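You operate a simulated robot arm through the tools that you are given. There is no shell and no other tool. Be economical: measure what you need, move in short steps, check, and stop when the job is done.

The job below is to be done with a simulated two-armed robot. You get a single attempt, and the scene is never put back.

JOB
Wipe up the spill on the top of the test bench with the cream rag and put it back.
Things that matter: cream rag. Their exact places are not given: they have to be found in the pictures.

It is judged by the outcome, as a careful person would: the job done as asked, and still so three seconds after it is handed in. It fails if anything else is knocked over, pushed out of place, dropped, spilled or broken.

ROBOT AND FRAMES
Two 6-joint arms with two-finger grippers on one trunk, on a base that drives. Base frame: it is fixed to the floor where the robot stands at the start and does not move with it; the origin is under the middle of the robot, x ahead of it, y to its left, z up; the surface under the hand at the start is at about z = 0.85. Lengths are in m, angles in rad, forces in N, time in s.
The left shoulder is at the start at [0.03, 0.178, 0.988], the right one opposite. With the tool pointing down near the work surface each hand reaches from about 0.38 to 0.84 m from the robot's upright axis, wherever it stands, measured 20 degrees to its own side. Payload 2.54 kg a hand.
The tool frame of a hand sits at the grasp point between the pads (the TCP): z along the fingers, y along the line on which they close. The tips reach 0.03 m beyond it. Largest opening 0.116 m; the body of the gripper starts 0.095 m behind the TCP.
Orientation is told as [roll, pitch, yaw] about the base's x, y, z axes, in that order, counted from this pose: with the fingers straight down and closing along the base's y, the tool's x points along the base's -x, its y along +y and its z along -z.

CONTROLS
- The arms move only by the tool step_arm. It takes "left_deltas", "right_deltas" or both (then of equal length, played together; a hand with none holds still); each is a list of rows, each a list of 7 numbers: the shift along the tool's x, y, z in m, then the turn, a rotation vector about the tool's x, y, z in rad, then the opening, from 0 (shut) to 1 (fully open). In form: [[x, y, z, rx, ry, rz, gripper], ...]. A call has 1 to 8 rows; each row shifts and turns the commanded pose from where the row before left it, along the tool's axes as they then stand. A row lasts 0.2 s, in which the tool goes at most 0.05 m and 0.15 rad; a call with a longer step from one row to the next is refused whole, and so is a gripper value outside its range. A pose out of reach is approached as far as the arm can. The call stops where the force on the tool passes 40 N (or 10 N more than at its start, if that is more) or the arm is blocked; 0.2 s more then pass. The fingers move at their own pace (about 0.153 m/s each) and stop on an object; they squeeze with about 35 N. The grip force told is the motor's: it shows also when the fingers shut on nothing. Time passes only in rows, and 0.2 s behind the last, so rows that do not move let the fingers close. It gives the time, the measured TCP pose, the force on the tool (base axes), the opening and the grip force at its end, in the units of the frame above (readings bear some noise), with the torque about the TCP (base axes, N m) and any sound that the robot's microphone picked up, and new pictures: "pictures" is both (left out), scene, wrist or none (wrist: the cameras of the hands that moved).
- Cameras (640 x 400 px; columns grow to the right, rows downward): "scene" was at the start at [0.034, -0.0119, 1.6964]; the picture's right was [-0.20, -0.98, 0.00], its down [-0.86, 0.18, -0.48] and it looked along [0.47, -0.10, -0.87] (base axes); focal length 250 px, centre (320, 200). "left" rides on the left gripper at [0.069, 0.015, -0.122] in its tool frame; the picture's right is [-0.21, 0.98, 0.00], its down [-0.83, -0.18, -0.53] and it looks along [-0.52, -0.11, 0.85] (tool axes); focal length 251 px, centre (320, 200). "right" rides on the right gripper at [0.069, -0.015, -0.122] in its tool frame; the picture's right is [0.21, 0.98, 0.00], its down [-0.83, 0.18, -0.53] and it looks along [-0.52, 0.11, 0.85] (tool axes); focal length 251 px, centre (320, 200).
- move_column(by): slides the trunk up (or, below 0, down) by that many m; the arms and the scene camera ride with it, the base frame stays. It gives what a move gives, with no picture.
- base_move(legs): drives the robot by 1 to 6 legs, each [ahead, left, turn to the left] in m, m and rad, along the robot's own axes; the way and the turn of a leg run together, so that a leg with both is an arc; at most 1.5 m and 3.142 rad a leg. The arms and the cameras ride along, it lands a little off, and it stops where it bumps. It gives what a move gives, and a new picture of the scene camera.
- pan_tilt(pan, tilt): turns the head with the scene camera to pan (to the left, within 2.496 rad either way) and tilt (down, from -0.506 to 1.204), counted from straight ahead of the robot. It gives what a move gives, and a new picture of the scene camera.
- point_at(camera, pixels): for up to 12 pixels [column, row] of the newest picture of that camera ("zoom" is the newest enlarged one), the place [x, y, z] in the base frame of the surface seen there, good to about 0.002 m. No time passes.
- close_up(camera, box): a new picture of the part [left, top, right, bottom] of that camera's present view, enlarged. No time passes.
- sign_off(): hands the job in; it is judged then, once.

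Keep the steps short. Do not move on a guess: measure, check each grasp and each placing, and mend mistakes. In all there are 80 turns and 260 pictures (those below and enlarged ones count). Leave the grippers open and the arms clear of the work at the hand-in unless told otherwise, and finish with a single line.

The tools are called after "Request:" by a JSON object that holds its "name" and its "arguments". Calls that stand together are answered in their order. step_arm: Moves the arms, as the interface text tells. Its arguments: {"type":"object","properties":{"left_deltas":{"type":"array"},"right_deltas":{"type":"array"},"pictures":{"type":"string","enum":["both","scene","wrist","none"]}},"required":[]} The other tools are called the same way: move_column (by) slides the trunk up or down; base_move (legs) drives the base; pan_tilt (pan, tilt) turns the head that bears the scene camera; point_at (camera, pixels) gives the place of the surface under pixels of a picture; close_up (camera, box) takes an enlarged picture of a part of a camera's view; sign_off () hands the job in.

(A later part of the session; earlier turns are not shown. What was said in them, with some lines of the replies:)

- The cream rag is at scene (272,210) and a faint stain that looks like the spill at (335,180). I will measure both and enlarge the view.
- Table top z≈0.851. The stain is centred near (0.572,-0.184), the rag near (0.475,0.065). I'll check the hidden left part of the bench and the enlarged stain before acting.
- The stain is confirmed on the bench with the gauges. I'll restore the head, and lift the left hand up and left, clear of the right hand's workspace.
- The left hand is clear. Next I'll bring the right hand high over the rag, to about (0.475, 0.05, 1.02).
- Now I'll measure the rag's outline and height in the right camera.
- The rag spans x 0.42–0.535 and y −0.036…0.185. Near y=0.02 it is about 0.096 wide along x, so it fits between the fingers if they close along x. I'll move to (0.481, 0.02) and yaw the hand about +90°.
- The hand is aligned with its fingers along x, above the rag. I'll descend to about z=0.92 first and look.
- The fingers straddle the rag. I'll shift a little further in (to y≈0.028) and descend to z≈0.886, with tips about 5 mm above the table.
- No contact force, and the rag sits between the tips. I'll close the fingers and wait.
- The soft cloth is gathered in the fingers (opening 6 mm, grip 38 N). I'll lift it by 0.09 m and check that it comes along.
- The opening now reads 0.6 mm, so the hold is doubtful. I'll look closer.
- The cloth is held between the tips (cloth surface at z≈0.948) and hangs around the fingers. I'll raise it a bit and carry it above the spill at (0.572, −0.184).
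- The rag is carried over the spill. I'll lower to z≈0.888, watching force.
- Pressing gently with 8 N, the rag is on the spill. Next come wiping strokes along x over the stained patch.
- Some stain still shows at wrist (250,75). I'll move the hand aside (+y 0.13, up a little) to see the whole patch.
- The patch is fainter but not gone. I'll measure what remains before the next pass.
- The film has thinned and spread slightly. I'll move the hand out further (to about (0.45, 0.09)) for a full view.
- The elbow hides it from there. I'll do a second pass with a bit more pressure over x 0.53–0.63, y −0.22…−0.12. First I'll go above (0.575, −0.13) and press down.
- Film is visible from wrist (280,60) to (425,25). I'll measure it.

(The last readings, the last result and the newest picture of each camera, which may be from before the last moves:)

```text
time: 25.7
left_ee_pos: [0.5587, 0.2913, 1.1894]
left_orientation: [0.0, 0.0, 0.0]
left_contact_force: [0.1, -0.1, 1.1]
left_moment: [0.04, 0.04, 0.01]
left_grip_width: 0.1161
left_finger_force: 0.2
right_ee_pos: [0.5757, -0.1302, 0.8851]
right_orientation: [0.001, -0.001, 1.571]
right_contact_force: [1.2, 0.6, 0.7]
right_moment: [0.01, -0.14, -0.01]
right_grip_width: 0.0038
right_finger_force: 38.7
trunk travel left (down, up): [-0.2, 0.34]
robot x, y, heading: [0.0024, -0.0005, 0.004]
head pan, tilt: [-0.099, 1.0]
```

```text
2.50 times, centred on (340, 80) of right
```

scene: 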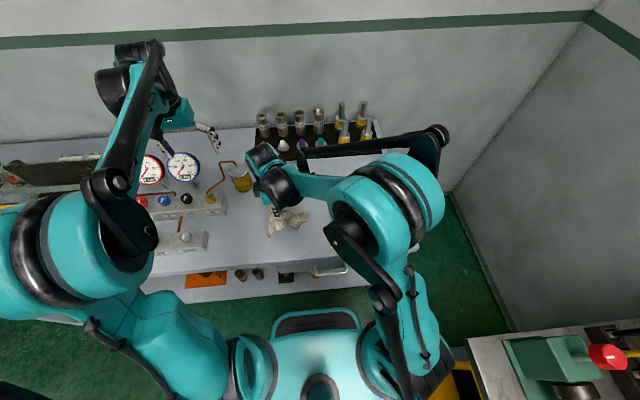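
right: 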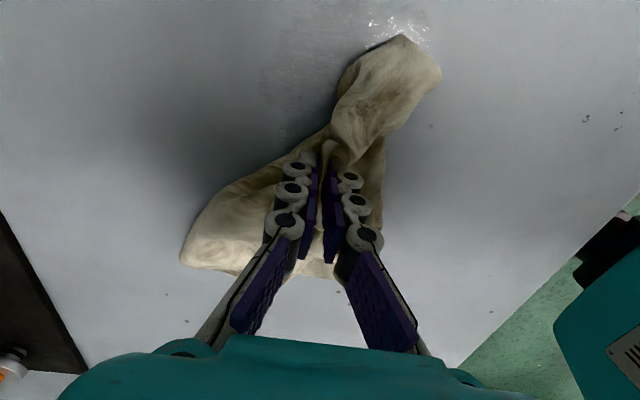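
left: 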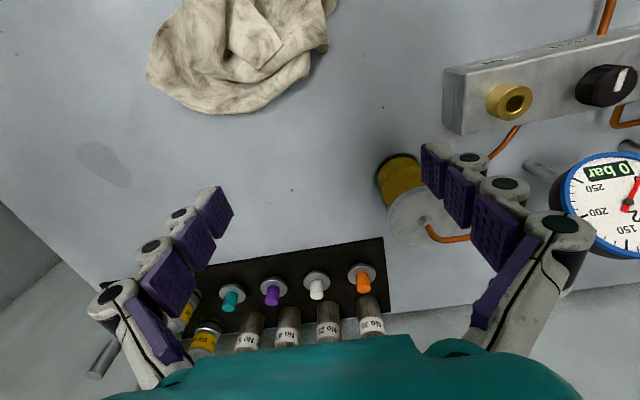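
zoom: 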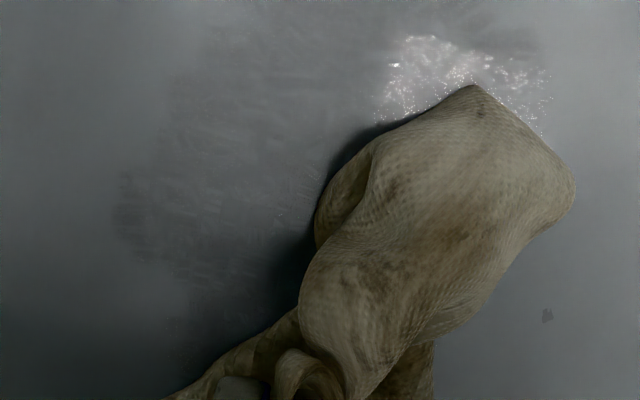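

The remaining film covers x 0.53–0.62, y −0.22…−0.14. I'll make overlapping long strokes along y, with 2 mm more pressure, from the far side to the near side.

Request:
{"name": "step_arm", "arguments": {"right_deltas": [[0, -0.045, 0.002, 0, 0, 0, 0], [0.04, 0, 0, 0, 0, 0, 0], [0.04, 0, 0, 0, 0, 0, 0], [0.03, 0, 0, 0, 0, 0, 0], [0, 0.018, 0, 0, 0, 0, 0], [-0.04, 0, 0, 0, 0, 0, 0], [-0.04, 0, 0, 0, 0, 0, 0], [-0.03, 0, 0, 0, 0, 0, 0]], "pictures": "wrist"}}

Request:
{"name": "step_arm", "arguments": {"right_deltas": [[0, 0.018, 0, 0, 0, 0, 0], [0.04, 0, 0, 0, 0, 0, 0], [0.04, 0, 0, 0, 0, 0, 0], [0.03, 0, 0, 0, 0, 0, 0], [0, 0.018, 0, 0, 0, 0, 0], [-0.04, 0, 0, 0, 0, 0, 0], [-0.04, 0, 0, 0, 0, 0, 0], [-0.03, 0, 0, 0, 0, 0, 0]], "pictures": "wrist"}}

Request:
{"name": "step_arm", "arguments": {"right_deltas": [[0, 0.018, 0, 0, 0, 0, 0], [0.04, 0, 0, 0, 0, 0, 0], [0.04, 0, 0, 0, 0, 0, 0], [0.03, 0, 0, 0, 0, 0, 0], [0, 0.018, 0, 0, 0, 0, 0], [-0.04, 0, 0, 0, 0, 0, 0], [-0.04, 0, 0, 0, 0, 0, 0], [-0.03, 0, 0, 0, 0, 0, 0]], "pictures": "wrist"}}

```text
time: 27.5
left_ee_pos: [0.5592, 0.2901, 1.1887]
left_orientation: [-0.001, 0.0, 0.001]
left_contact_force: [0.1, 0.4, -0.2]
left_moment: [-0.01, -0.01, 0.0]
left_grip_width: 0.116
left_finger_force: 0.0
right_ee_pos: [0.6046, -0.1286, 0.882]
right_orientation: [0.0, 0.0, 1.57]
right_contact_force: [-0.7, -0.2, -1.7]
right_moment: [-0.06, -0.04, 0.03]
right_grip_width: 0.0024
right_finger_force: 29.2
trunk travel left (down, up): [-0.2, 0.34]
robot x, y, heading: [-0.0035, 0.0008, -0.001]
head pan, tilt: [-0.099, 1.0]
```

right: 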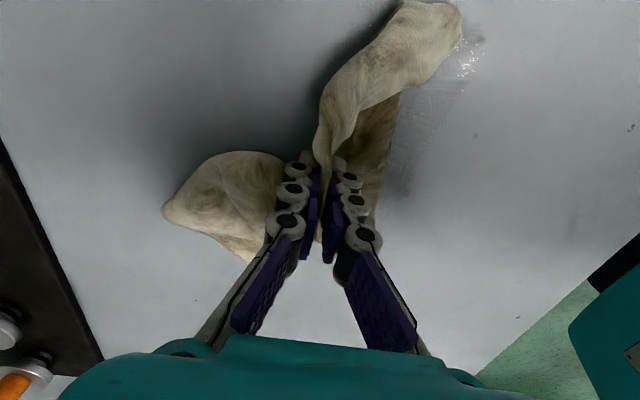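

```text
time: 29.3
left_ee_pos: [0.5592, 0.2915, 1.1887]
left_orientation: [-0.001, -0.002, 0.001]
left_contact_force: [-0.7, 0.4, -1.1]
left_moment: [-0.02, -0.01, -0.01]
left_grip_width: 0.1159
left_finger_force: 0.0
right_ee_pos: [0.5669, -0.1286, 0.8828]
right_orientation: [0.0, -0.001, 1.569]
right_contact_force: [-1.5, -0.1, 0.8]
right_moment: [-0.03, -0.31, 0.01]
right_grip_width: 0.0033
right_finger_force: 37.5
trunk travel left (down, up): [-0.2, 0.34]
robot x, y, heading: [0.0013, 0.0011, -0.004]
head pan, tilt: [-0.099, 1.0]
```

right: 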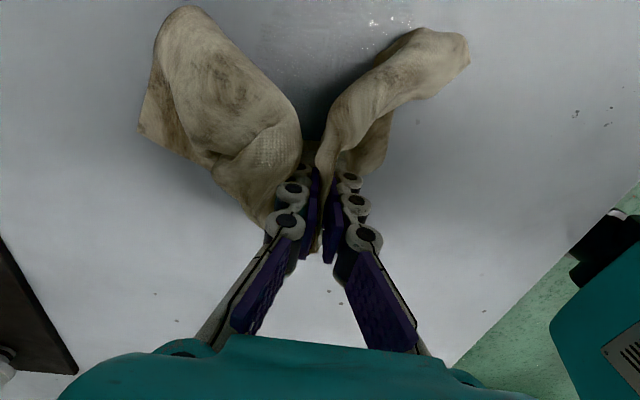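

```text
time: 31.1
left_ee_pos: [0.5596, 0.2907, 1.1892]
left_orientation: [-0.001, 0.0, 0.0]
left_contact_force: [0.2, 0.4, -0.5]
left_moment: [0.0, -0.03, 0.0]
left_grip_width: 0.116
left_finger_force: 0.1
right_ee_pos: [0.53, -0.1272, 0.884]
right_orientation: [0.001, 0.0, 1.569]
right_contact_force: [-0.2, -0.4, -0.7]
right_moment: [0.02, 0.01, 0.02]
right_grip_width: 0.0031
right_finger_force: 30.2
trunk travel left (down, up): [-0.2, 0.34]
robot x, y, heading: [-0.0021, 0.0, 0.001]
head pan, tilt: [-0.099, 1.0]
```

right: 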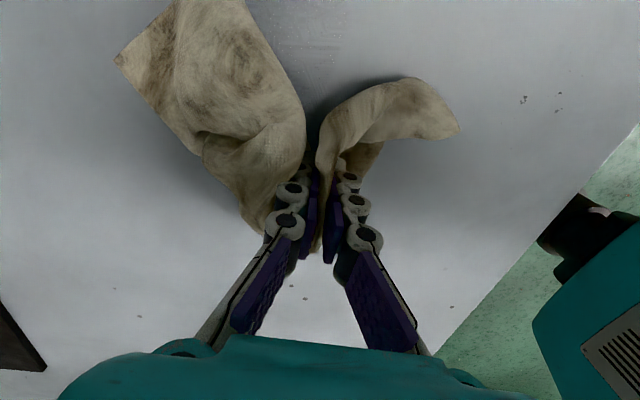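

I'll raise the rag and move it right/near (to about (0.47, −0.33)), so the scene camera sees the patch unobstructed.

Request:
{"name": "step_arm", "arguments": {"right_deltas": [[0, 0, -0.04, 0, 0, 0, 0], [0, 0, -0.04, 0, 0, 0, 0], [0, 0, -0.04, 0, 0, 0, 0], [0.044, 0.012, 0, 0, 0, 0, 0], [0.044, 0.012, 0, 0, 0, 0, 0], [0.044, 0.012, 0, 0, 0, 0, 0], [0.044, 0.012, 0, 0, 0, 0, 0], [0.044, 0.012, 0, 0, 0, 0, 0]]}}

Request:
{"name": "close_up", "arguments": {"camera": "scene", "box": [300, 150, 400, 230]}}

```text
time: 32.9
left_ee_pos: [0.5589, 0.2905, 1.1909]
left_orientation: [0.001, 0.001, -0.001]
left_contact_force: [0.5, -0.4, 0.5]
left_moment: [0.01, -0.03, -0.02]
left_grip_width: 0.1159
left_finger_force: 0.0
right_ee_pos: [0.4692, -0.3511, 1.0021]
right_orientation: [-0.001, 0.001, 1.57]
right_contact_force: [3.2, -0.6, 3.7]
right_moment: [0.06, 0.0, 0.01]
right_grip_width: 0.0031
right_finger_force: 37.9
trunk travel left (down, up): [-0.2, 0.34]
robot x, y, heading: [-0.0047, -0.0018, -0.004]
head pan, tilt: [-0.099, 1.0]
```

scene: 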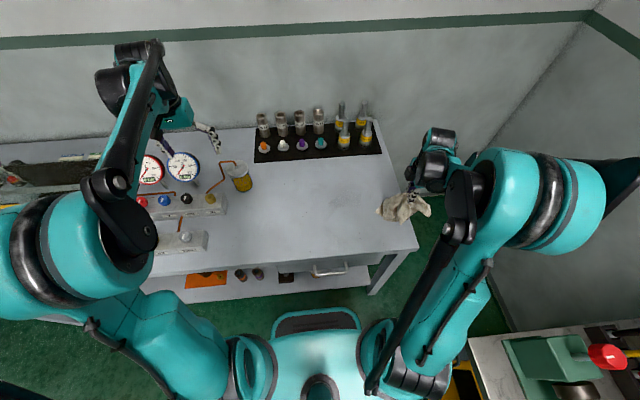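
right: 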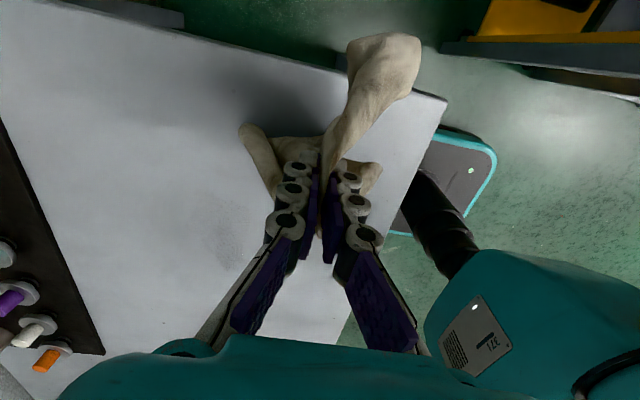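

```text
5.00 times, centred on (350, 190) of scene
```

zoom: 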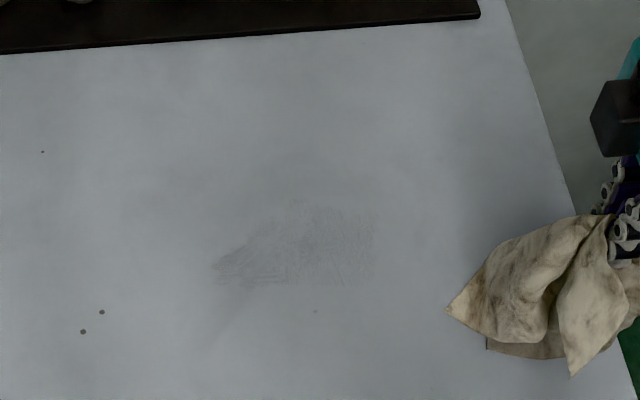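

The film is now very faint. I'll measure what is left before another pass.

Request:
{"name": "point_at", "arguments": {"camera": "zoom", "pixels": [[215, 265], [285, 285], [375, 240], [300, 205], [345, 205], [365, 285], [250, 240]]}}

Request:
{"name": "close_up", "arguments": {"camera": "scene", "box": [330, 182, 386, 217]}}

Request:
{"name": "close_up", "arguments": {"camera": "right", "box": [130, 150, 290, 300]}}

```text
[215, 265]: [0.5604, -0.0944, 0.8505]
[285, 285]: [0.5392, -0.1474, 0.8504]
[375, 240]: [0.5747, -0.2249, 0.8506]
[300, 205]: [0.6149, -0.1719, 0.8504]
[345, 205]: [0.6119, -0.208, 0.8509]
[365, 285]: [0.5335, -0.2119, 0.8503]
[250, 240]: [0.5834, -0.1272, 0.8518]
```

```text
11.43 times, centred on (358, 200) of scene
```

zoom: 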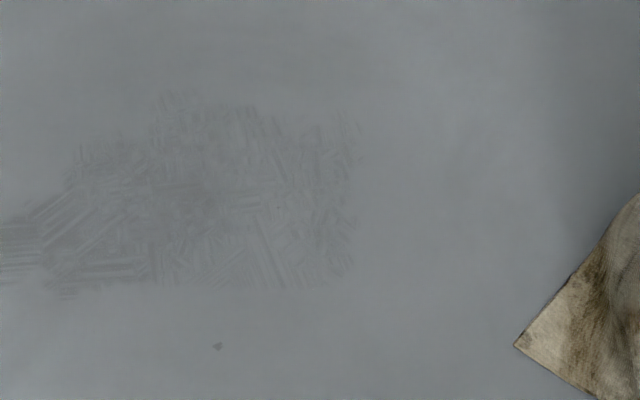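

```text
2.67 times, centred on (210, 225) of right
```

zoom: 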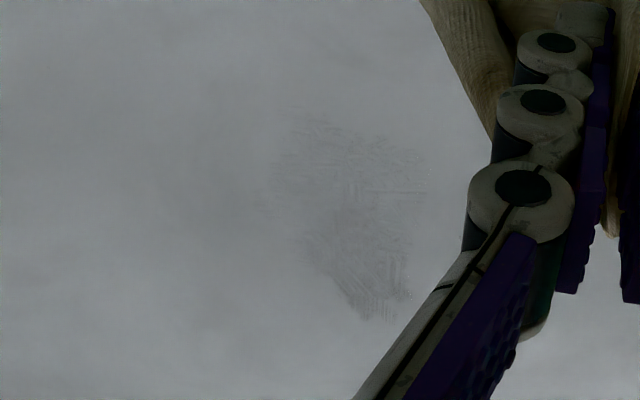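

Remaining faint film covers x 0.53–0.62, y −0.225…−0.09. I'll return to (0.527, −0.235), press down, then zigzag along x toward +y over the whole strip.

Request:
{"name": "step_arm", "arguments": {"right_deltas": [[-0.039, -0.019, 0, 0, 0, 0, 0], [-0.039, -0.02, 0, 0, 0, 0, 0], [-0.038, -0.019, 0, 0, 0, 0, 0], [0, 0, 0.04, 0, 0, 0, 0], [0, 0, 0.04, 0, 0, 0, 0], [0, 0, 0.03, 0, 0, 0, 0], [0, 0, 0.01, 0, 0, 0, 0]], "pictures": "none"}}

Request:
{"name": "step_arm", "arguments": {"right_deltas": [[-0.009, -0.048, 0, 0, 0, 0, 0], [-0.009, -0.048, 0, 0, 0, 0, 0], [-0.009, 0.048, 0, 0, 0, 0, 0], [-0.009, 0.048, 0, 0, 0, 0, 0], [-0.009, -0.048, 0, 0, 0, 0, 0], [-0.009, -0.048, 0, 0, 0, 0, 0], [-0.009, 0.048, 0, 0, 0, 0, 0], [-0.009, 0.048, 0, 0, 0, 0, 0]], "pictures": "none"}}

Request:
{"name": "step_arm", "arguments": {"right_deltas": [[-0.009, -0.048, 0, 0, 0, 0, 0], [-0.009, -0.048, 0, 0, 0, 0, 0], [-0.009, 0.048, 0, 0, 0, 0, 0], [-0.009, 0.048, 0, 0, 0, 0, 0], [-0.009, -0.048, 0, 0, 0, 0, 0], [-0.009, -0.048, 0, 0, 0, 0, 0], [-0.009, 0.048, 0, 0, 0, 0, 0], [-0.009, 0.048, 0, 0, 0, 0, 0]], "pictures": "wrist"}}

```text
time: 34.5
left_ee_pos: [0.5586, 0.2913, 1.1902]
left_orientation: [0.0, 0.001, 0.0]
left_contact_force: [0.2, -0.1, -0.4]
left_moment: [-0.03, -0.02, 0.03]
left_grip_width: 0.1162
left_finger_force: 0.0
right_ee_pos: [0.5273, -0.2346, 0.882]
right_orientation: [-0.002, 0.0, 1.571]
right_contact_force: [0.0, 0.0, 0.2]
right_moment: [-0.03, -0.02, 0.03]
right_grip_width: 0.0024
right_finger_force: 28.5
trunk travel left (down, up): [-0.2, 0.34]
robot x, y, heading: [0.0014, -0.0013, 0.001]
head pan, tilt: [-0.099, 1.0]
```

```text
time: 36.3
left_ee_pos: [0.5594, 0.2916, 1.19]
left_orientation: [0.0, -0.001, -0.001]
left_contact_force: [-0.7, 0.2, 0.1]
left_moment: [-0.01, 0.01, -0.02]
left_grip_width: 0.1159
left_finger_force: 0.0
right_ee_pos: [0.5286, -0.1618, 0.8844]
right_orientation: [0.0, 0.0, 1.57]
right_contact_force: [0.6, 1.0, 3.9]
right_moment: [0.01, 0.24, 0.0]
right_grip_width: 0.0003
right_finger_force: 25.9
trunk travel left (down, up): [-0.2, 0.34]
robot x, y, heading: [-0.0009, -0.0005, -0.003]
head pan, tilt: [-0.099, 1.0]
```

```text
time: 38.1
left_ee_pos: [0.5587, 0.2903, 1.1913]
left_orientation: [0.001, 0.0, -0.001]
left_contact_force: [-0.1, -0.3, 0.6]
left_moment: [-0.02, 0.03, -0.01]
left_grip_width: 0.116
left_finger_force: 0.0
right_ee_pos: [0.5309, -0.0914, 0.8829]
right_orientation: [0.0, -0.001, 1.571]
right_contact_force: [-4.0, -0.8, 1.8]
right_moment: [0.02, -0.22, 0.0]
right_grip_width: 0.0035
right_finger_force: 37.8
trunk travel left (down, up): [-0.2, 0.34]
robot x, y, heading: [-0.0016, -0.0001, 0.003]
head pan, tilt: [-0.099, 1.0]
```

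right: 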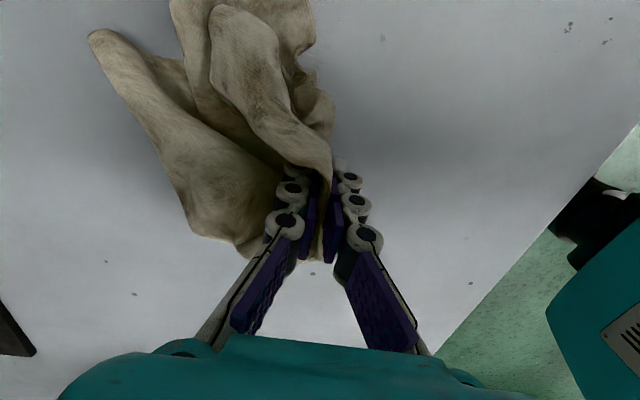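

I'll zigzag back toward −y for a further pass, then lift and look again from the same viewing position.

Request:
{"name": "step_arm", "arguments": {"right_deltas": [[0.009, -0.048, 0, 0, 0, 0, 0], [0.009, -0.048, 0, 0, 0, 0, 0], [0.009, 0.048, 0, 0, 0, 0, 0], [0.009, 0.048, 0, 0, 0, 0, 0], [0.009, -0.048, 0, 0, 0, 0, 0], [0.009, -0.048, 0, 0, 0, 0, 0], [0.009, 0.048, 0, 0, 0, 0, 0], [0.009, 0.048, 0, 0, 0, 0, 0]], "pictures": "none"}}

Request:
{"name": "step_arm", "arguments": {"right_deltas": [[0.009, -0.048, 0, 0, 0, 0, 0], [0.009, -0.048, 0, 0, 0, 0, 0], [0.009, 0.048, 0, 0, 0, 0, 0], [0.009, 0.048, 0, 0, 0, 0, 0], [0.009, -0.048, 0, 0, 0, 0, 0], [0.009, -0.048, 0, 0, 0, 0, 0], [0.009, 0.048, 0, 0, 0, 0, 0], [0.009, 0.048, 0, 0, 0, 0, 0]], "pictures": "none"}}

Request:
{"name": "step_arm", "arguments": {"right_deltas": [[0, 0, -0.04, 0, 0, 0, 0], [0, 0, -0.04, 0, 0, 0, 0], [0, 0, -0.04, 0, 0, 0, 0], [0.044, 0.019, 0, 0, 0, 0, 0], [0.044, 0.019, 0, 0, 0, 0, 0], [0.03, 0.019, 0, 0, 0, 0, 0]]}}

Request:
{"name": "close_up", "arguments": {"camera": "scene", "box": [320, 170, 390, 220]}}

```text
time: 39.9
left_ee_pos: [0.5588, 0.2924, 1.1895]
left_orientation: [0.001, -0.001, 0.0]
left_contact_force: [0.2, -0.2, 0.0]
left_moment: [-0.01, -0.03, -0.05]
left_grip_width: 0.1157
left_finger_force: 0.1
right_ee_pos: [0.5279, -0.162, 0.8824]
right_orientation: [-0.001, 0.001, 1.573]
right_contact_force: [-1.6, -0.5, -1.3]
right_moment: [-0.01, 0.25, -0.03]
right_grip_width: 0.0022
right_finger_force: 29.6
trunk travel left (down, up): [-0.2, 0.34]
robot x, y, heading: [0.0025, -0.0002, -0.006]
head pan, tilt: [-0.099, 1.0]
```

```text
time: 41.7
left_ee_pos: [0.5589, 0.2911, 1.1902]
left_orientation: [0.001, 0.0, 0.0]
left_contact_force: [-0.3, -0.5, 0.8]
left_moment: [0.01, -0.01, 0.03]
left_grip_width: 0.1158
left_finger_force: 0.0
right_ee_pos: [0.5296, -0.2319, 0.8825]
right_orientation: [0.001, 0.002, 1.571]
right_contact_force: [-1.2, -0.1, 4.2]
right_moment: [0.01, 0.08, 0.01]
right_grip_width: 0.0002
right_finger_force: 25.5
trunk travel left (down, up): [-0.2, 0.34]
robot x, y, heading: [-0.0031, -0.0019, 0.005]
head pan, tilt: [-0.099, 1.0]
```

```text
time: 43.1
left_ee_pos: [0.5578, 0.2905, 1.1896]
left_orientation: [0.0, -0.001, 0.0]
left_contact_force: [-0.3, -0.2, 0.5]
left_moment: [0.01, -0.01, 0.0]
left_grip_width: 0.1161
left_finger_force: 0.2
right_ee_pos: [0.4683, -0.3518, 1.0024]
right_orientation: [-0.001, 0.0, 1.57]
right_contact_force: [-1.5, -0.9, 0.9]
right_moment: [0.03, 0.03, -0.01]
right_grip_width: 0.0055
right_finger_force: 31.0
trunk travel left (down, up): [-0.2, 0.34]
robot x, y, heading: [-0.002, 0.0017, 0.001]
head pan, tilt: [-0.099, 1.0]
```

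scene: 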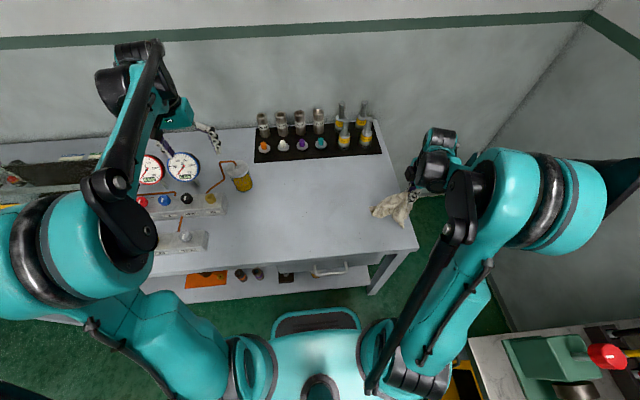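
right: 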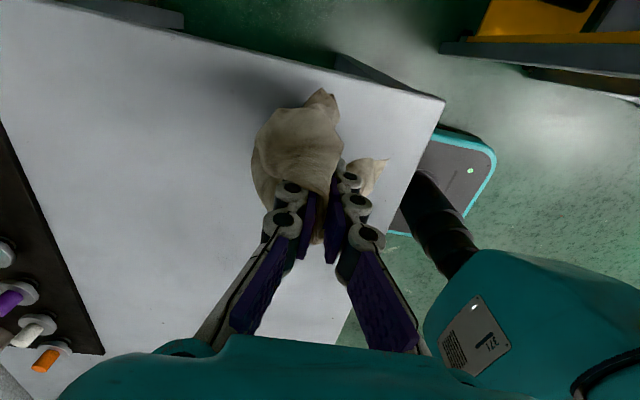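

```text
8.00 times, centred on (355, 195) of scene
```

zoom: 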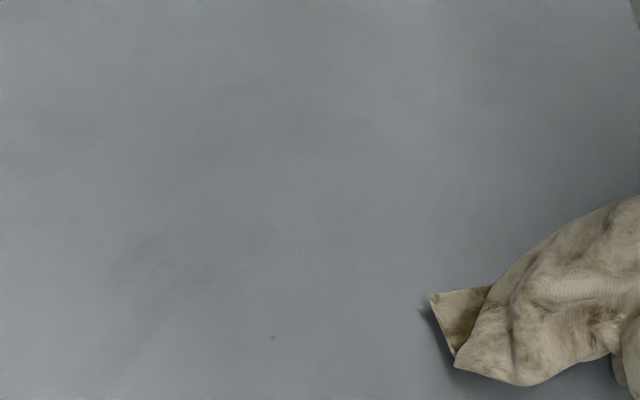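

Nearly gone; only a trace is left at zoom (165,255). I'll measure it for a final pass.

Request:
{"name": "point_at", "arguments": {"camera": "zoom", "pixels": [[110, 265], [160, 235], [210, 270], [230, 215], [310, 220], [165, 290]]}}

Request:
{"name": "close_up", "arguments": {"camera": "scene", "box": [325, 185, 361, 210]}}

Request:
{"name": "close_up", "arguments": {"camera": "right", "box": [100, 130, 290, 330]}}

```text
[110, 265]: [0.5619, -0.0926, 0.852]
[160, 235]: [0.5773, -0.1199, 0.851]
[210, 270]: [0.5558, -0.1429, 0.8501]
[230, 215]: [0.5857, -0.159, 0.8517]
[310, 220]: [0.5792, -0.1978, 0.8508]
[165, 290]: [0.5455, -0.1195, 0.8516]
```

```text
16.00 times, centred on (343, 198) of scene
```

zoom: 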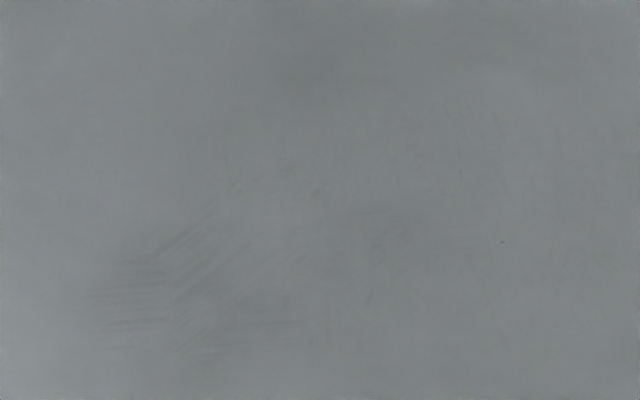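

```text
2.00 times, centred on (195, 230) of right
```

zoom: 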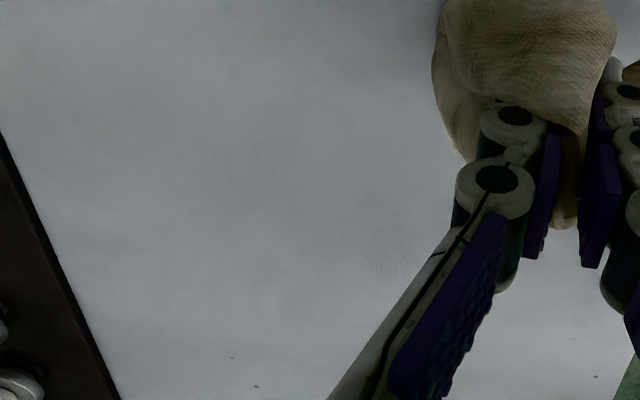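

One more pass over x 0.53–0.62, y −0.21…−0.06, ending on the trace region.

Request:
{"name": "step_arm", "arguments": {"right_deltas": [[-0.044, -0.019, 0, 0, 0, 0, 0], [-0.044, -0.02, 0, 0, 0, 0, 0], [-0.044, -0.019, 0, 0, 0, 0, 0], [0, 0, 0.04, 0, 0, 0, 0], [0, 0, 0.04, 0, 0, 0, 0], [0, 0, 0.03, 0, 0, 0, 0], [0, 0, 0.01, 0, 0, 0, 0]], "pictures": "none"}}

Request:
{"name": "step_arm", "arguments": {"right_deltas": [[-0.009, -0.045, 0, 0, 0, 0, 0], [-0.009, -0.045, 0, 0, 0, 0, 0], [-0.009, 0.045, 0, 0, 0, 0, 0], [-0.009, 0.045, 0, 0, 0, 0, 0], [-0.009, -0.045, 0, 0, 0, 0, 0], [-0.009, -0.045, 0, 0, 0, 0, 0], [-0.009, 0.045, 0, 0, 0, 0, 0], [-0.009, 0.045, 0, 0, 0, 0, 0]], "pictures": "none"}}

Request:
{"name": "step_arm", "arguments": {"right_deltas": [[-0.009, -0.045, 0, 0, 0, 0, 0], [-0.009, -0.035, 0, 0, 0, 0, 0], [-0.009, 0.035, 0, 0, 0, 0, 0], [-0.009, 0.045, 0, 0, 0, 0, 0], [-0.009, -0.045, 0, 0, 0, 0, 0], [-0.009, -0.035, 0, 0, 0, 0, 0], [-0.009, 0.035, 0, 0, 0, 0, 0], [-0.009, 0.045, 0, 0, 0, 0, 0]], "pictures": "none"}}

Request:
{"name": "step_arm", "arguments": {"right_deltas": [[0.04, -0.015, 0, 0, 0, 0, 0], [0.04, 0, 0, 0, 0, 0, 0], [-0.04, -0.014, 0, 0, 0, 0, 0], [-0.04, 0, 0, 0, 0, 0, 0], [0.04, -0.014, 0, 0, 0, 0, 0], [0.04, 0, 0, 0, 0, 0, 0], [-0.04, -0.014, 0, 0, 0, 0, 0], [-0.04, 0, 0, 0, 0, 0, 0]], "pictures": "wrist"}}

```text
time: 44.7
left_ee_pos: [0.5581, 0.2923, 1.1903]
left_orientation: [0.001, -0.001, 0.0]
left_contact_force: [-0.1, -0.3, 0.0]
left_moment: [-0.08, -0.06, -0.01]
left_grip_width: 0.1163
left_finger_force: 0.0
right_ee_pos: [0.5284, -0.2214, 0.8829]
right_orientation: [-0.003, 0.001, 1.569]
right_contact_force: [-0.8, -0.6, 10.9]
right_moment: [0.0, 0.05, 0.0]
right_grip_width: 0.0032
right_finger_force: 28.7
trunk travel left (down, up): [-0.2, 0.34]
robot x, y, heading: [0.0014, 0.001, 0.003]
head pan, tilt: [-0.099, 1.0]
```

```text
time: 46.5
left_ee_pos: [0.5579, 0.2918, 1.1909]
left_orientation: [0.001, 0.0, -0.001]
left_contact_force: [0.2, 0.4, 0.3]
left_moment: [0.02, -0.01, -0.04]
left_grip_width: 0.116
left_finger_force: 0.1
right_ee_pos: [0.5262, -0.1476, 0.8823]
right_orientation: [0.0, 0.001, 1.569]
right_contact_force: [-0.9, -0.7, 9.1]
right_moment: [-0.01, -0.05, 0.01]
right_grip_width: 0.0011
right_finger_force: 30.8
trunk travel left (down, up): [-0.2, 0.34]
robot x, y, heading: [0.001, 0.0014, 0.002]
head pan, tilt: [-0.099, 1.0]
```

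```text
time: 48.3
left_ee_pos: [0.5592, 0.2898, 1.1905]
left_orientation: [-0.001, -0.003, 0.001]
left_contact_force: [0.5, -0.4, 0.3]
left_moment: [-0.01, -0.01, -0.01]
left_grip_width: 0.1163
left_finger_force: 0.0
right_ee_pos: [0.5275, -0.0774, 0.8805]
right_orientation: [-0.001, 0.0, 1.571]
right_contact_force: [-0.8, 0.7, 4.2]
right_moment: [-0.07, 0.0, -0.02]
right_grip_width: 0.0045
right_finger_force: 39.7
trunk travel left (down, up): [-0.2, 0.34]
robot x, y, heading: [0.0001, 0.0002, 0.002]
head pan, tilt: [-0.099, 1.0]
```

```text
time: 50.1
left_ee_pos: [0.5589, 0.2908, 1.1904]
left_orientation: [-0.001, -0.001, 0.0]
left_contact_force: [0.2, 0.3, -0.5]
left_moment: [0.0, -0.02, 0.0]
left_grip_width: 0.1158
left_finger_force: 0.1
right_ee_pos: [0.588, -0.073, 0.8869]
right_orientation: [-0.001, 0.0, 1.568]
right_contact_force: [-0.2, 1.3, -1.1]
right_moment: [-0.03, -0.06, 0.0]
right_grip_width: 0.0057
right_finger_force: 37.6
trunk travel left (down, up): [-0.2, 0.34]
robot x, y, heading: [-0.0002, 0.0041, 0.002]
head pan, tilt: [-0.099, 1.0]
```

right: 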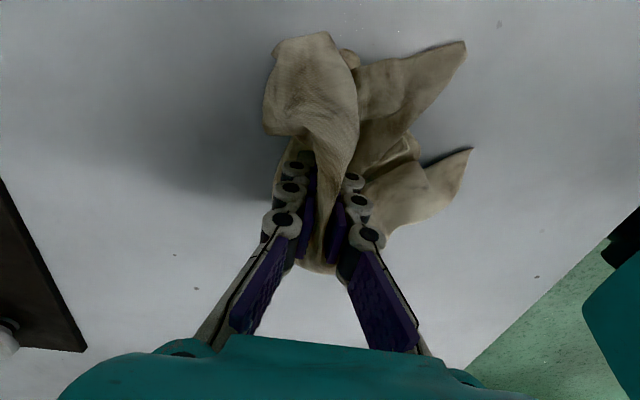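

Now I'll lift and swing right once more for the inspection view.

Request:
{"name": "step_arm", "arguments": {"right_deltas": [[0, 0, -0.04, 0, 0, 0, 0], [0, 0, -0.04, 0, 0, 0, 0], [0.046, 0.017, -0.005, 0, 0, 0, 0], [0.046, 0.017, -0.005, 0, 0, 0, 0], [0.046, 0.017, -0.005, 0, 0, 0, 0], [0.046, 0.017, -0.005, 0, 0, 0, 0], [0.046, 0.017, -0.005, 0, 0, 0, 0], [0.046, 0.017, -0.005, 0, 0, 0, 0]]}}

Request:
{"name": "close_up", "arguments": {"camera": "scene", "box": [320, 180, 362, 210]}}

Request:
{"name": "close_up", "arguments": {"camera": "scene", "box": [290, 160, 400, 240]}}

```text
time: 51.9
left_ee_pos: [0.5581, 0.2912, 1.1916]
left_orientation: [-0.002, 0.0, 0.0]
left_contact_force: [-0.6, -0.3, 1.2]
left_moment: [-0.01, -0.05, 0.0]
left_grip_width: 0.116
left_finger_force: 0.0
right_ee_pos: [0.4851, -0.3509, 0.9942]
right_orientation: [0.0, -0.001, 1.57]
right_contact_force: [0.0, -0.9, -2.4]
right_moment: [-0.02, -0.15, -0.01]
right_grip_width: 0.0049
right_finger_force: 32.8
trunk travel left (down, up): [-0.2, 0.34]
robot x, y, heading: [-0.0007, -0.0001, -0.003]
head pan, tilt: [-0.099, 1.0]
```

scene: 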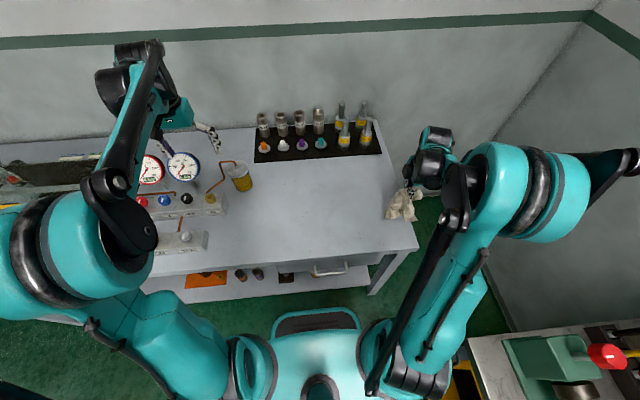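
right: 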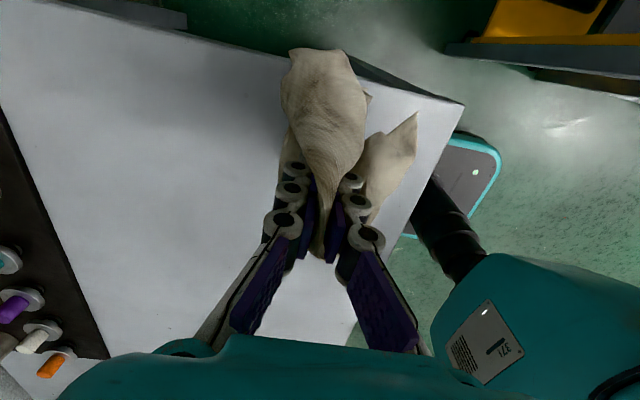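

```text
13.33 times, centred on (341, 195) of scene
```

zoom: 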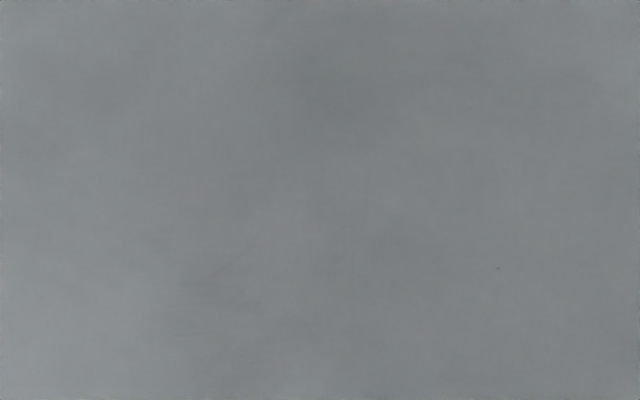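

```text
5.00 times, centred on (345, 200) of scene
```

zoom: 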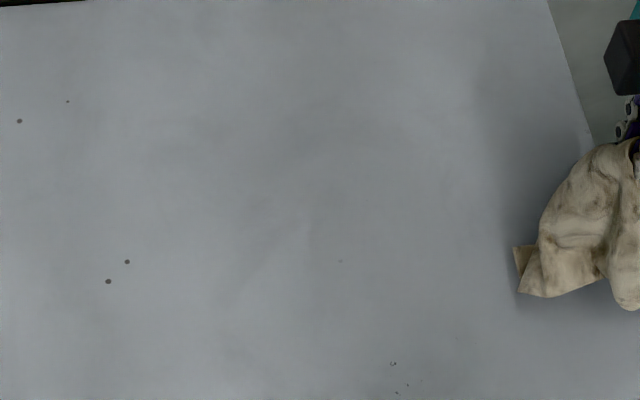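

The patch looks clean; at most a ghost remains near (0.56,−0.11). I'll do a short final pass there on the way to putting the rag back.

Request:
{"name": "step_arm", "arguments": {"right_deltas": [[-0.04, -0.009, 0, 0, 0, 0, 0], [-0.04, -0.009, 0, 0, 0, 0, 0], [-0.04, -0.009, 0, 0, 0, 0, 0], [-0.04, -0.009, 0, 0, 0, 0, 0], [-0.04, -0.009, 0, 0, 0, 0, 0], [0, 0, 0.04, 0, 0, 0, 0], [0, 0, 0.04, 0, 0, 0, 0], [0, 0, 0.032, 0, 0, 0, 0]], "pictures": "none"}}

Request:
{"name": "step_arm", "arguments": {"right_deltas": [[-0.008, -0.04, 0, 0, 0, 0, 0], [-0.008, -0.03, 0, 0, 0, 0, 0], [-0.008, 0.03, 0, 0, 0, 0, 0], [-0.008, 0.04, 0, 0, 0, 0, 0], [-0.008, -0.04, 0, 0, 0, 0, 0], [-0.008, -0.03, 0, 0, 0, 0, 0], [-0.008, 0.03, 0, 0, 0, 0, 0], [-0.008, 0.04, 0, 0, 0, 0, 0]], "pictures": "none"}}

Request:
{"name": "step_arm", "arguments": {"right_deltas": [[0, -0.04, 0, 0, 0, 0, 0], [0, -0.03, 0, 0, 0, 0, 0], [0.016, 0.03, 0, 0, 0, 0, 0], [0.016, 0.04, 0, 0, 0, 0, 0], [0, 0, -0.04, 0, 0, 0, 0], [0, 0, -0.04, 0, 0, 0, 0], [0, 0, -0.03, 0, 0, 0, 0]]}}

```text
time: 53.7
left_ee_pos: [0.5587, 0.2921, 1.1901]
left_orientation: [0.0, -0.001, 0.001]
left_contact_force: [-0.1, 0.6, 0.8]
left_moment: [0.0, 0.0, 0.04]
left_grip_width: 0.1159
left_finger_force: 0.0
right_ee_pos: [0.5304, -0.1515, 0.8829]
right_orientation: [-0.001, 0.002, 1.57]
right_contact_force: [-0.4, 1.0, 15.0]
right_moment: [-0.02, 0.19, 0.01]
right_grip_width: 0.0008
right_finger_force: 28.9
trunk travel left (down, up): [-0.2, 0.34]
robot x, y, heading: [-0.0001, -0.0008, -0.003]
head pan, tilt: [-0.099, 1.0]
```

```text
time: 55.5
left_ee_pos: [0.5583, 0.2907, 1.191]
left_orientation: [0.0, -0.002, 0.0]
left_contact_force: [-0.9, -0.4, -0.6]
left_moment: [0.03, -0.01, -0.01]
left_grip_width: 0.116
left_finger_force: 0.1
right_ee_pos: [0.5281, -0.0887, 0.8814]
right_orientation: [0.0, 0.0, 1.57]
right_contact_force: [0.4, -0.5, 4.8]
right_moment: [-0.03, 0.32, 0.01]
right_grip_width: 0.0004
right_finger_force: 26.3
trunk travel left (down, up): [-0.2, 0.34]
robot x, y, heading: [-0.0018, 0.0007, -0.001]
head pan, tilt: [-0.099, 1.0]
```

```text
time: 57.1
left_ee_pos: [0.5596, 0.2908, 1.1903]
left_orientation: [0.001, 0.001, -0.001]
left_contact_force: [-0.7, -0.3, 0.2]
left_moment: [0.01, -0.02, -0.01]
left_grip_width: 0.1161
left_finger_force: 0.1
right_ee_pos: [0.5278, -0.1197, 0.992]
right_orientation: [0.0, -0.001, 1.57]
right_contact_force: [0.1, -0.5, -0.9]
right_moment: [-0.01, -0.03, 0.02]
right_grip_width: 0.0028
right_finger_force: 30.7
trunk travel left (down, up): [-0.2, 0.34]
robot x, y, heading: [-0.0014, -0.0006, -0.002]
head pan, tilt: [-0.099, 1.0]
```

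scene: 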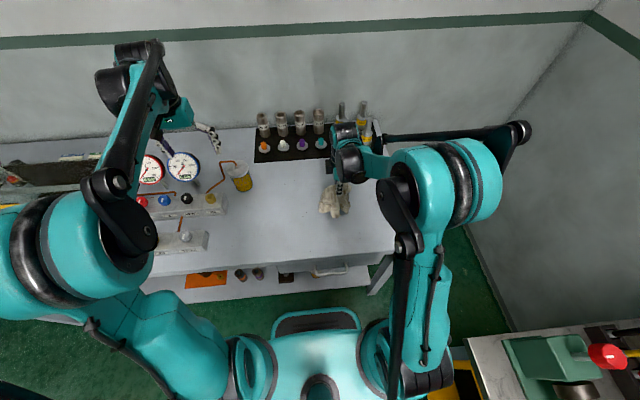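
right: 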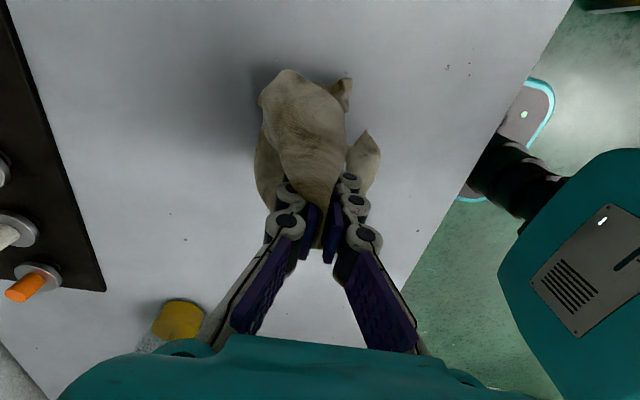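

Now back to the rag's original spot. The cloth hangs mostly on the −y side of the fingers, so I'll bring the TCP to about (0.478, 0.085) and lower.

Request:
{"name": "step_arm", "arguments": {"right_deltas": [[-0.041, 0.01, 0, 0, 0, 0, 0], [-0.041, 0.01, 0, 0, 0, 0, 0], [-0.041, 0.01, 0, 0, 0, 0, 0], [-0.041, 0.01, 0, 0, 0, 0, 0], [-0.041, 0.01, 0, 0, 0, 0, 0], [0, 0, 0.04, 0, 0, 0, 0], [0, 0, 0.03, 0, 0, 0, 0], [0, 0, 0, 0, 0, 0, 0]]}}

Request:
{"name": "point_at", "arguments": {"camera": "right", "pixels": [[300, 80], [300, 110], [310, 150], [270, 130], [345, 130], [360, 160]]}}

```text
time: 58.9
left_ee_pos: [0.5592, 0.2898, 1.1893]
left_orientation: [0.001, 0.001, 0.001]
left_contact_force: [-0.3, -0.1, 0.0]
left_moment: [0.01, -0.05, -0.01]
left_grip_width: 0.116
left_finger_force: 0.1
right_ee_pos: [0.4761, 0.0855, 0.9214]
right_orientation: [0.002, 0.0, 1.572]
right_contact_force: [0.4, -0.1, -0.4]
right_moment: [0.04, -0.05, -0.01]
right_grip_width: 0.0011
right_finger_force: 26.6
trunk travel left (down, up): [-0.2, 0.34]
robot x, y, heading: [-0.0025, -0.0003, 0.001]
head pan, tilt: [-0.099, 1.0]
```

scene: 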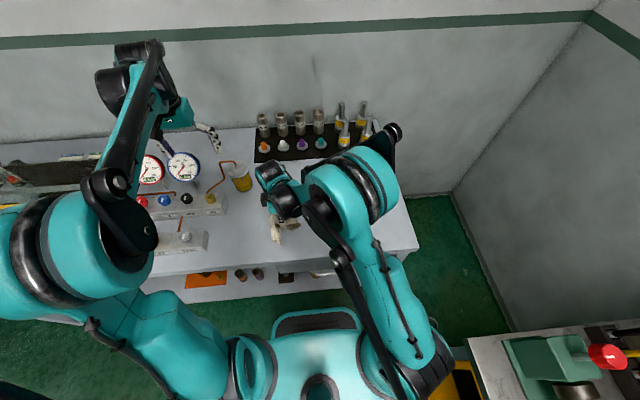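
right: 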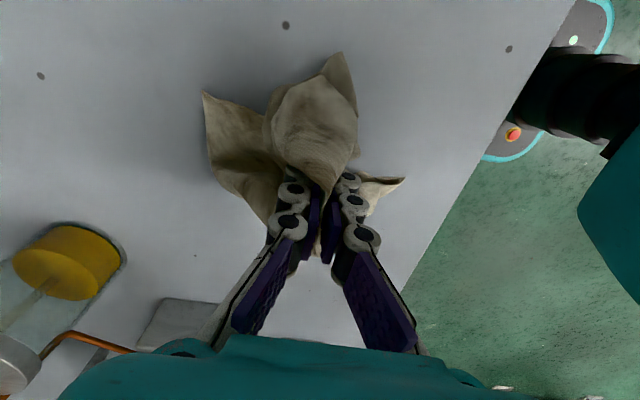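

```text
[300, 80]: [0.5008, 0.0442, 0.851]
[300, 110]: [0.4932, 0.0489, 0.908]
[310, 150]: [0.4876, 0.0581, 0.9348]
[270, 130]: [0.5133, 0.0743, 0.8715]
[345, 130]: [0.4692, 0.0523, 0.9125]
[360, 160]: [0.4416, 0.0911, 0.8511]
```

The rag is centred around (0.483, 0.07), matching its original place. I'll lower to z≈0.89 and open.

Request:
{"name": "step_arm", "arguments": {"right_deltas": [[0, 0, 0.02, 0, 0, 0, 0], [0, 0, 0.012, 0, 0, 0, 0], [0, 0, 0, 0, 0, 0, 0], [0, 0, 0, 0, 0, 0, 0.4], [0, 0, 0, 0, 0, 0, 0.6], [0, 0, 0, 0, 0, 0, 0.6]]}}

```text
time: 60.3
left_ee_pos: [0.559, 0.2912, 1.1888]
left_orientation: [-0.001, 0.0, 0.001]
left_contact_force: [-0.4, 0.4, 0.1]
left_moment: [0.02, -0.01, -0.01]
left_grip_width: 0.1162
left_finger_force: 0.1
right_ee_pos: [0.4779, 0.084, 0.8903]
right_orientation: [0.001, -0.001, 1.571]
right_contact_force: [0.1, 0.3, 0.5]
right_moment: [-0.03, -0.04, 0.04]
right_grip_width: 0.0696
right_finger_force: 0.1
trunk travel left (down, up): [-0.2, 0.34]
robot x, y, heading: [0.0005, 0.0005, -0.002]
head pan, tilt: [-0.099, 1.0]
```

scene: 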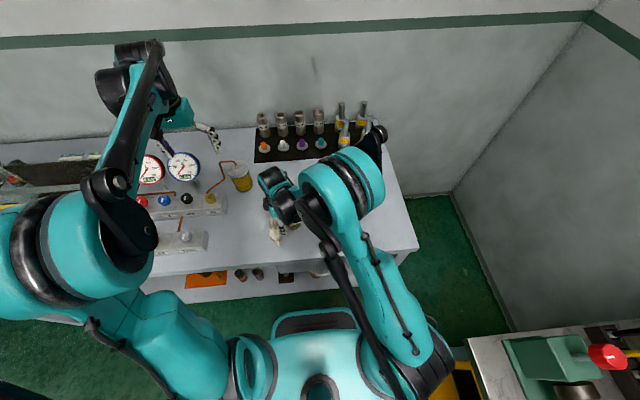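
right: 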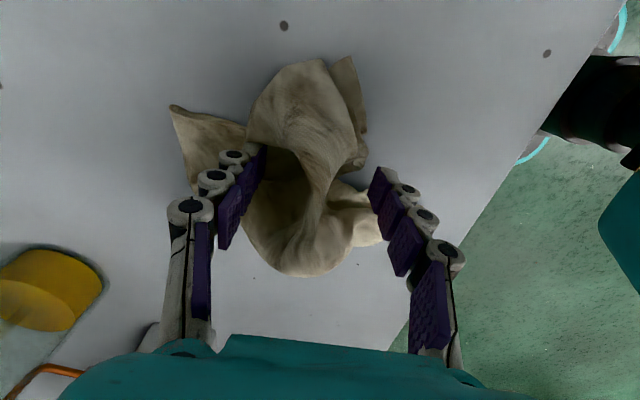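

The rag is released. I'll lift straight up, slowly, and check that it stays.

Request:
{"name": "step_arm", "arguments": {"right_deltas": [[0, 0, -0.02, 0, 0, 0, 0.6], [0, 0, -0.03, 0, 0, 0, 0.6], [0, 0, -0.04, 0, 0, 0, 0.8], [0, 0, -0.04, 0, 0, 0, 1], [0, 0, 0, 0, 0, 0, 1]]}}

```text
time: 61.5
left_ee_pos: [0.5601, 0.2912, 1.1897]
left_orientation: [0.001, 0.0, -0.001]
left_contact_force: [-0.1, 0.5, -1.1]
left_moment: [-0.02, -0.01, -0.03]
left_grip_width: 0.116
left_finger_force: 0.0
right_ee_pos: [0.4784, 0.0858, 1.0158]
right_orientation: [0.0, 0.001, 1.571]
right_contact_force: [0.2, -0.6, 0.5]
right_moment: [0.01, 0.01, -0.01]
right_grip_width: 0.1158
right_finger_force: 0.1
trunk travel left (down, up): [-0.2, 0.34]
robot x, y, heading: [-0.0031, 0.003, 0.001]
head pan, tilt: [-0.099, 1.0]
```

scene: 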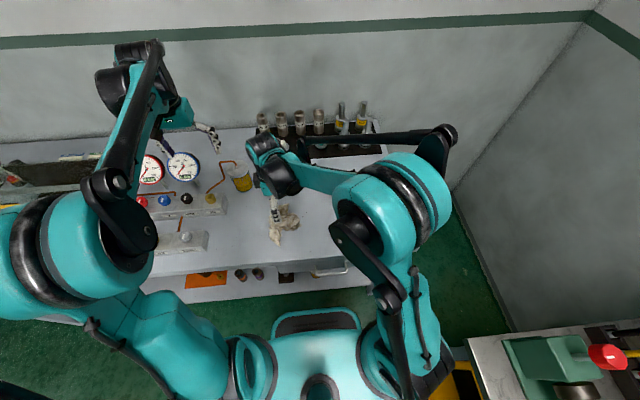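
right: 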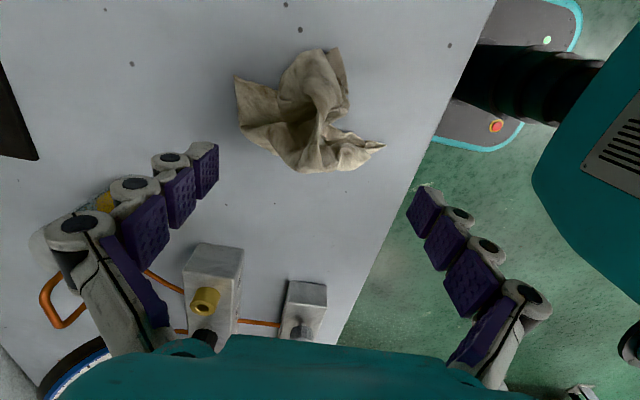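

The rag stays on the table. I'll withdraw the right hand to the right, well clear, then verify the rag's position and the bench.

Request:
{"name": "step_arm", "arguments": {"right_deltas": [[0, 0, -0.04, 0, 0, 0, 1], [0.048, 0, 0, 0, 0, 0, 1], [0.048, 0, 0, 0, 0, 0, 1], [0.048, 0, 0, 0, 0, 0, 1], [0.048, 0, 0, 0, 0, 0, 1], [0.048, 0, 0, 0, 0, 0, 1], [0.048, 0, 0, 0, 0, 0, 1], [0.048, 0, 0, 0, 0, 0, 1]], "pictures": "none"}}

Request:
{"name": "step_arm", "arguments": {"right_deltas": [[0.045, 0, 0, 0, 0, 0, 1], [0.045, 0, 0, 0, 0, 0, 1], [0, 0, 0, 0, 0, 0, 1]]}}

Request:
{"name": "close_up", "arguments": {"camera": "scene", "box": [230, 90, 430, 260]}}

Request:
{"name": "close_up", "arguments": {"camera": "scene", "box": [320, 170, 380, 215]}}

Request:
{"name": "point_at", "arguments": {"camera": "scene", "pixels": [[268, 212], [270, 235], [285, 205], [300, 222], [283, 220], [280, 242]]}}

```text
time: 63.3
left_ee_pos: [0.5599, 0.2891, 1.1884]
left_orientation: [0.002, -0.001, -0.001]
left_contact_force: [0.0, -0.8, 0.1]
left_moment: [-0.02, 0.02, 0.02]
left_grip_width: 0.1159
left_finger_force: 0.0
right_ee_pos: [0.4799, -0.2498, 1.059]
right_orientation: [0.001, -0.001, 1.571]
right_contact_force: [-0.3, 0.0, 0.4]
right_moment: [0.07, 0.02, 0.03]
right_grip_width: 0.1163
right_finger_force: 0.0
trunk travel left (down, up): [-0.2, 0.34]
robot x, y, heading: [-0.0001, -0.0006, -0.003]
head pan, tilt: [-0.099, 1.0]
```

```text
time: 64.1
left_ee_pos: [0.5589, 0.2919, 1.1893]
left_orientation: [0.0, 0.001, 0.001]
left_contact_force: [0.4, 0.6, -0.3]
left_moment: [-0.01, -0.03, 0.01]
left_grip_width: 0.1162
left_finger_force: 0.2
right_ee_pos: [0.4777, -0.3363, 1.062]
right_orientation: [0.0, 0.001, 1.57]
right_contact_force: [0.8, 0.2, -1.1]
right_moment: [-0.02, 0.0, -0.01]
right_grip_width: 0.1162
right_finger_force: 0.0
trunk travel left (down, up): [-0.2, 0.34]
robot x, y, heading: [-0.0007, 0.0015, 0.001]
head pan, tilt: [-0.099, 1.0]
```

scene: 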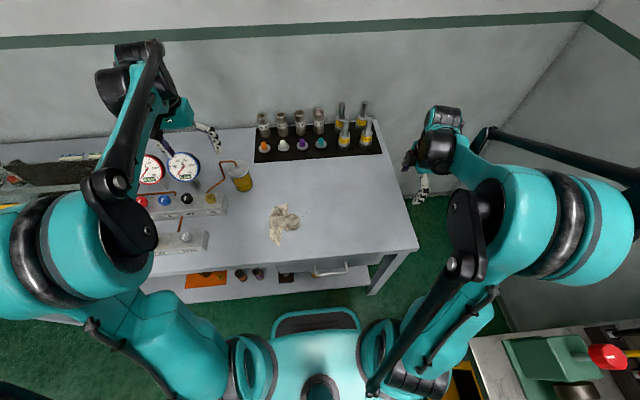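
right: 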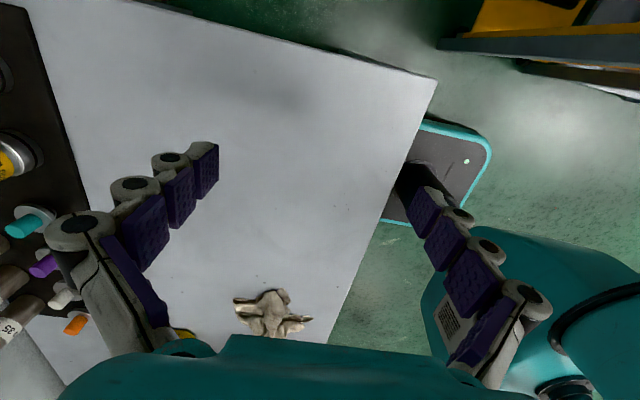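

```text
2.35 times, centred on (330, 175) of scene
```

zoom: 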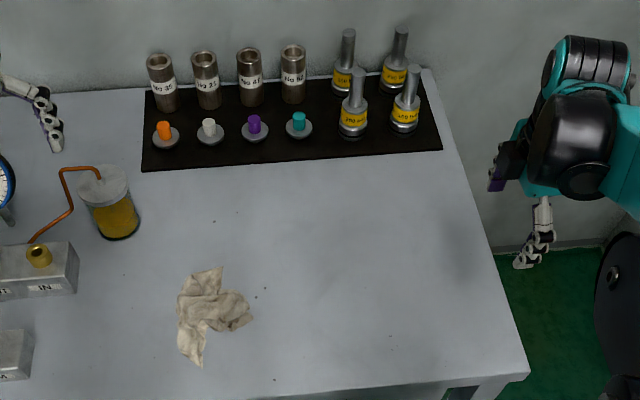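

```text
8.89 times, centred on (350, 192) of scene
```

zoom: 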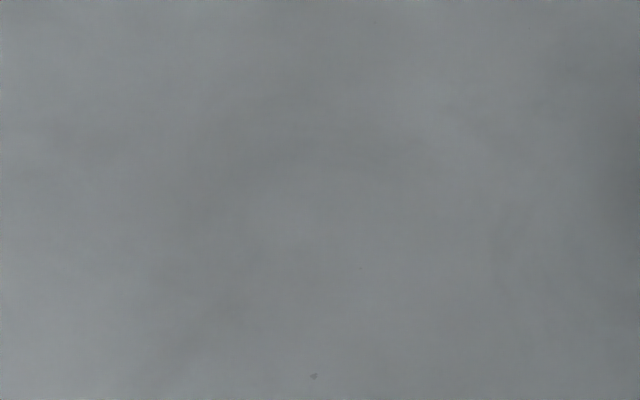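

```text
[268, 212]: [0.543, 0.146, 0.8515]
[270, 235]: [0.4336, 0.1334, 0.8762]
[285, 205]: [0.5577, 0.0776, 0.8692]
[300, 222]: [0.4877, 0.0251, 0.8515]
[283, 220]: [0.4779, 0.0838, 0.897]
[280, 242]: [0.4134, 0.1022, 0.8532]
```

The stain is gone, the rag lies centred around (0.485, 0.08), within about 2 cm of its original centre (0.475, 0.07), everything else on the bench is undisturbed, and both grippers are open and clear. Handing in.

Request:
{"name": "sign_off", "arguments": {}}

```text
The job is handed in.
```

The spill on the test bench is wiped up with the cream rag, and the rag is back where it was, though more crumpled than before.
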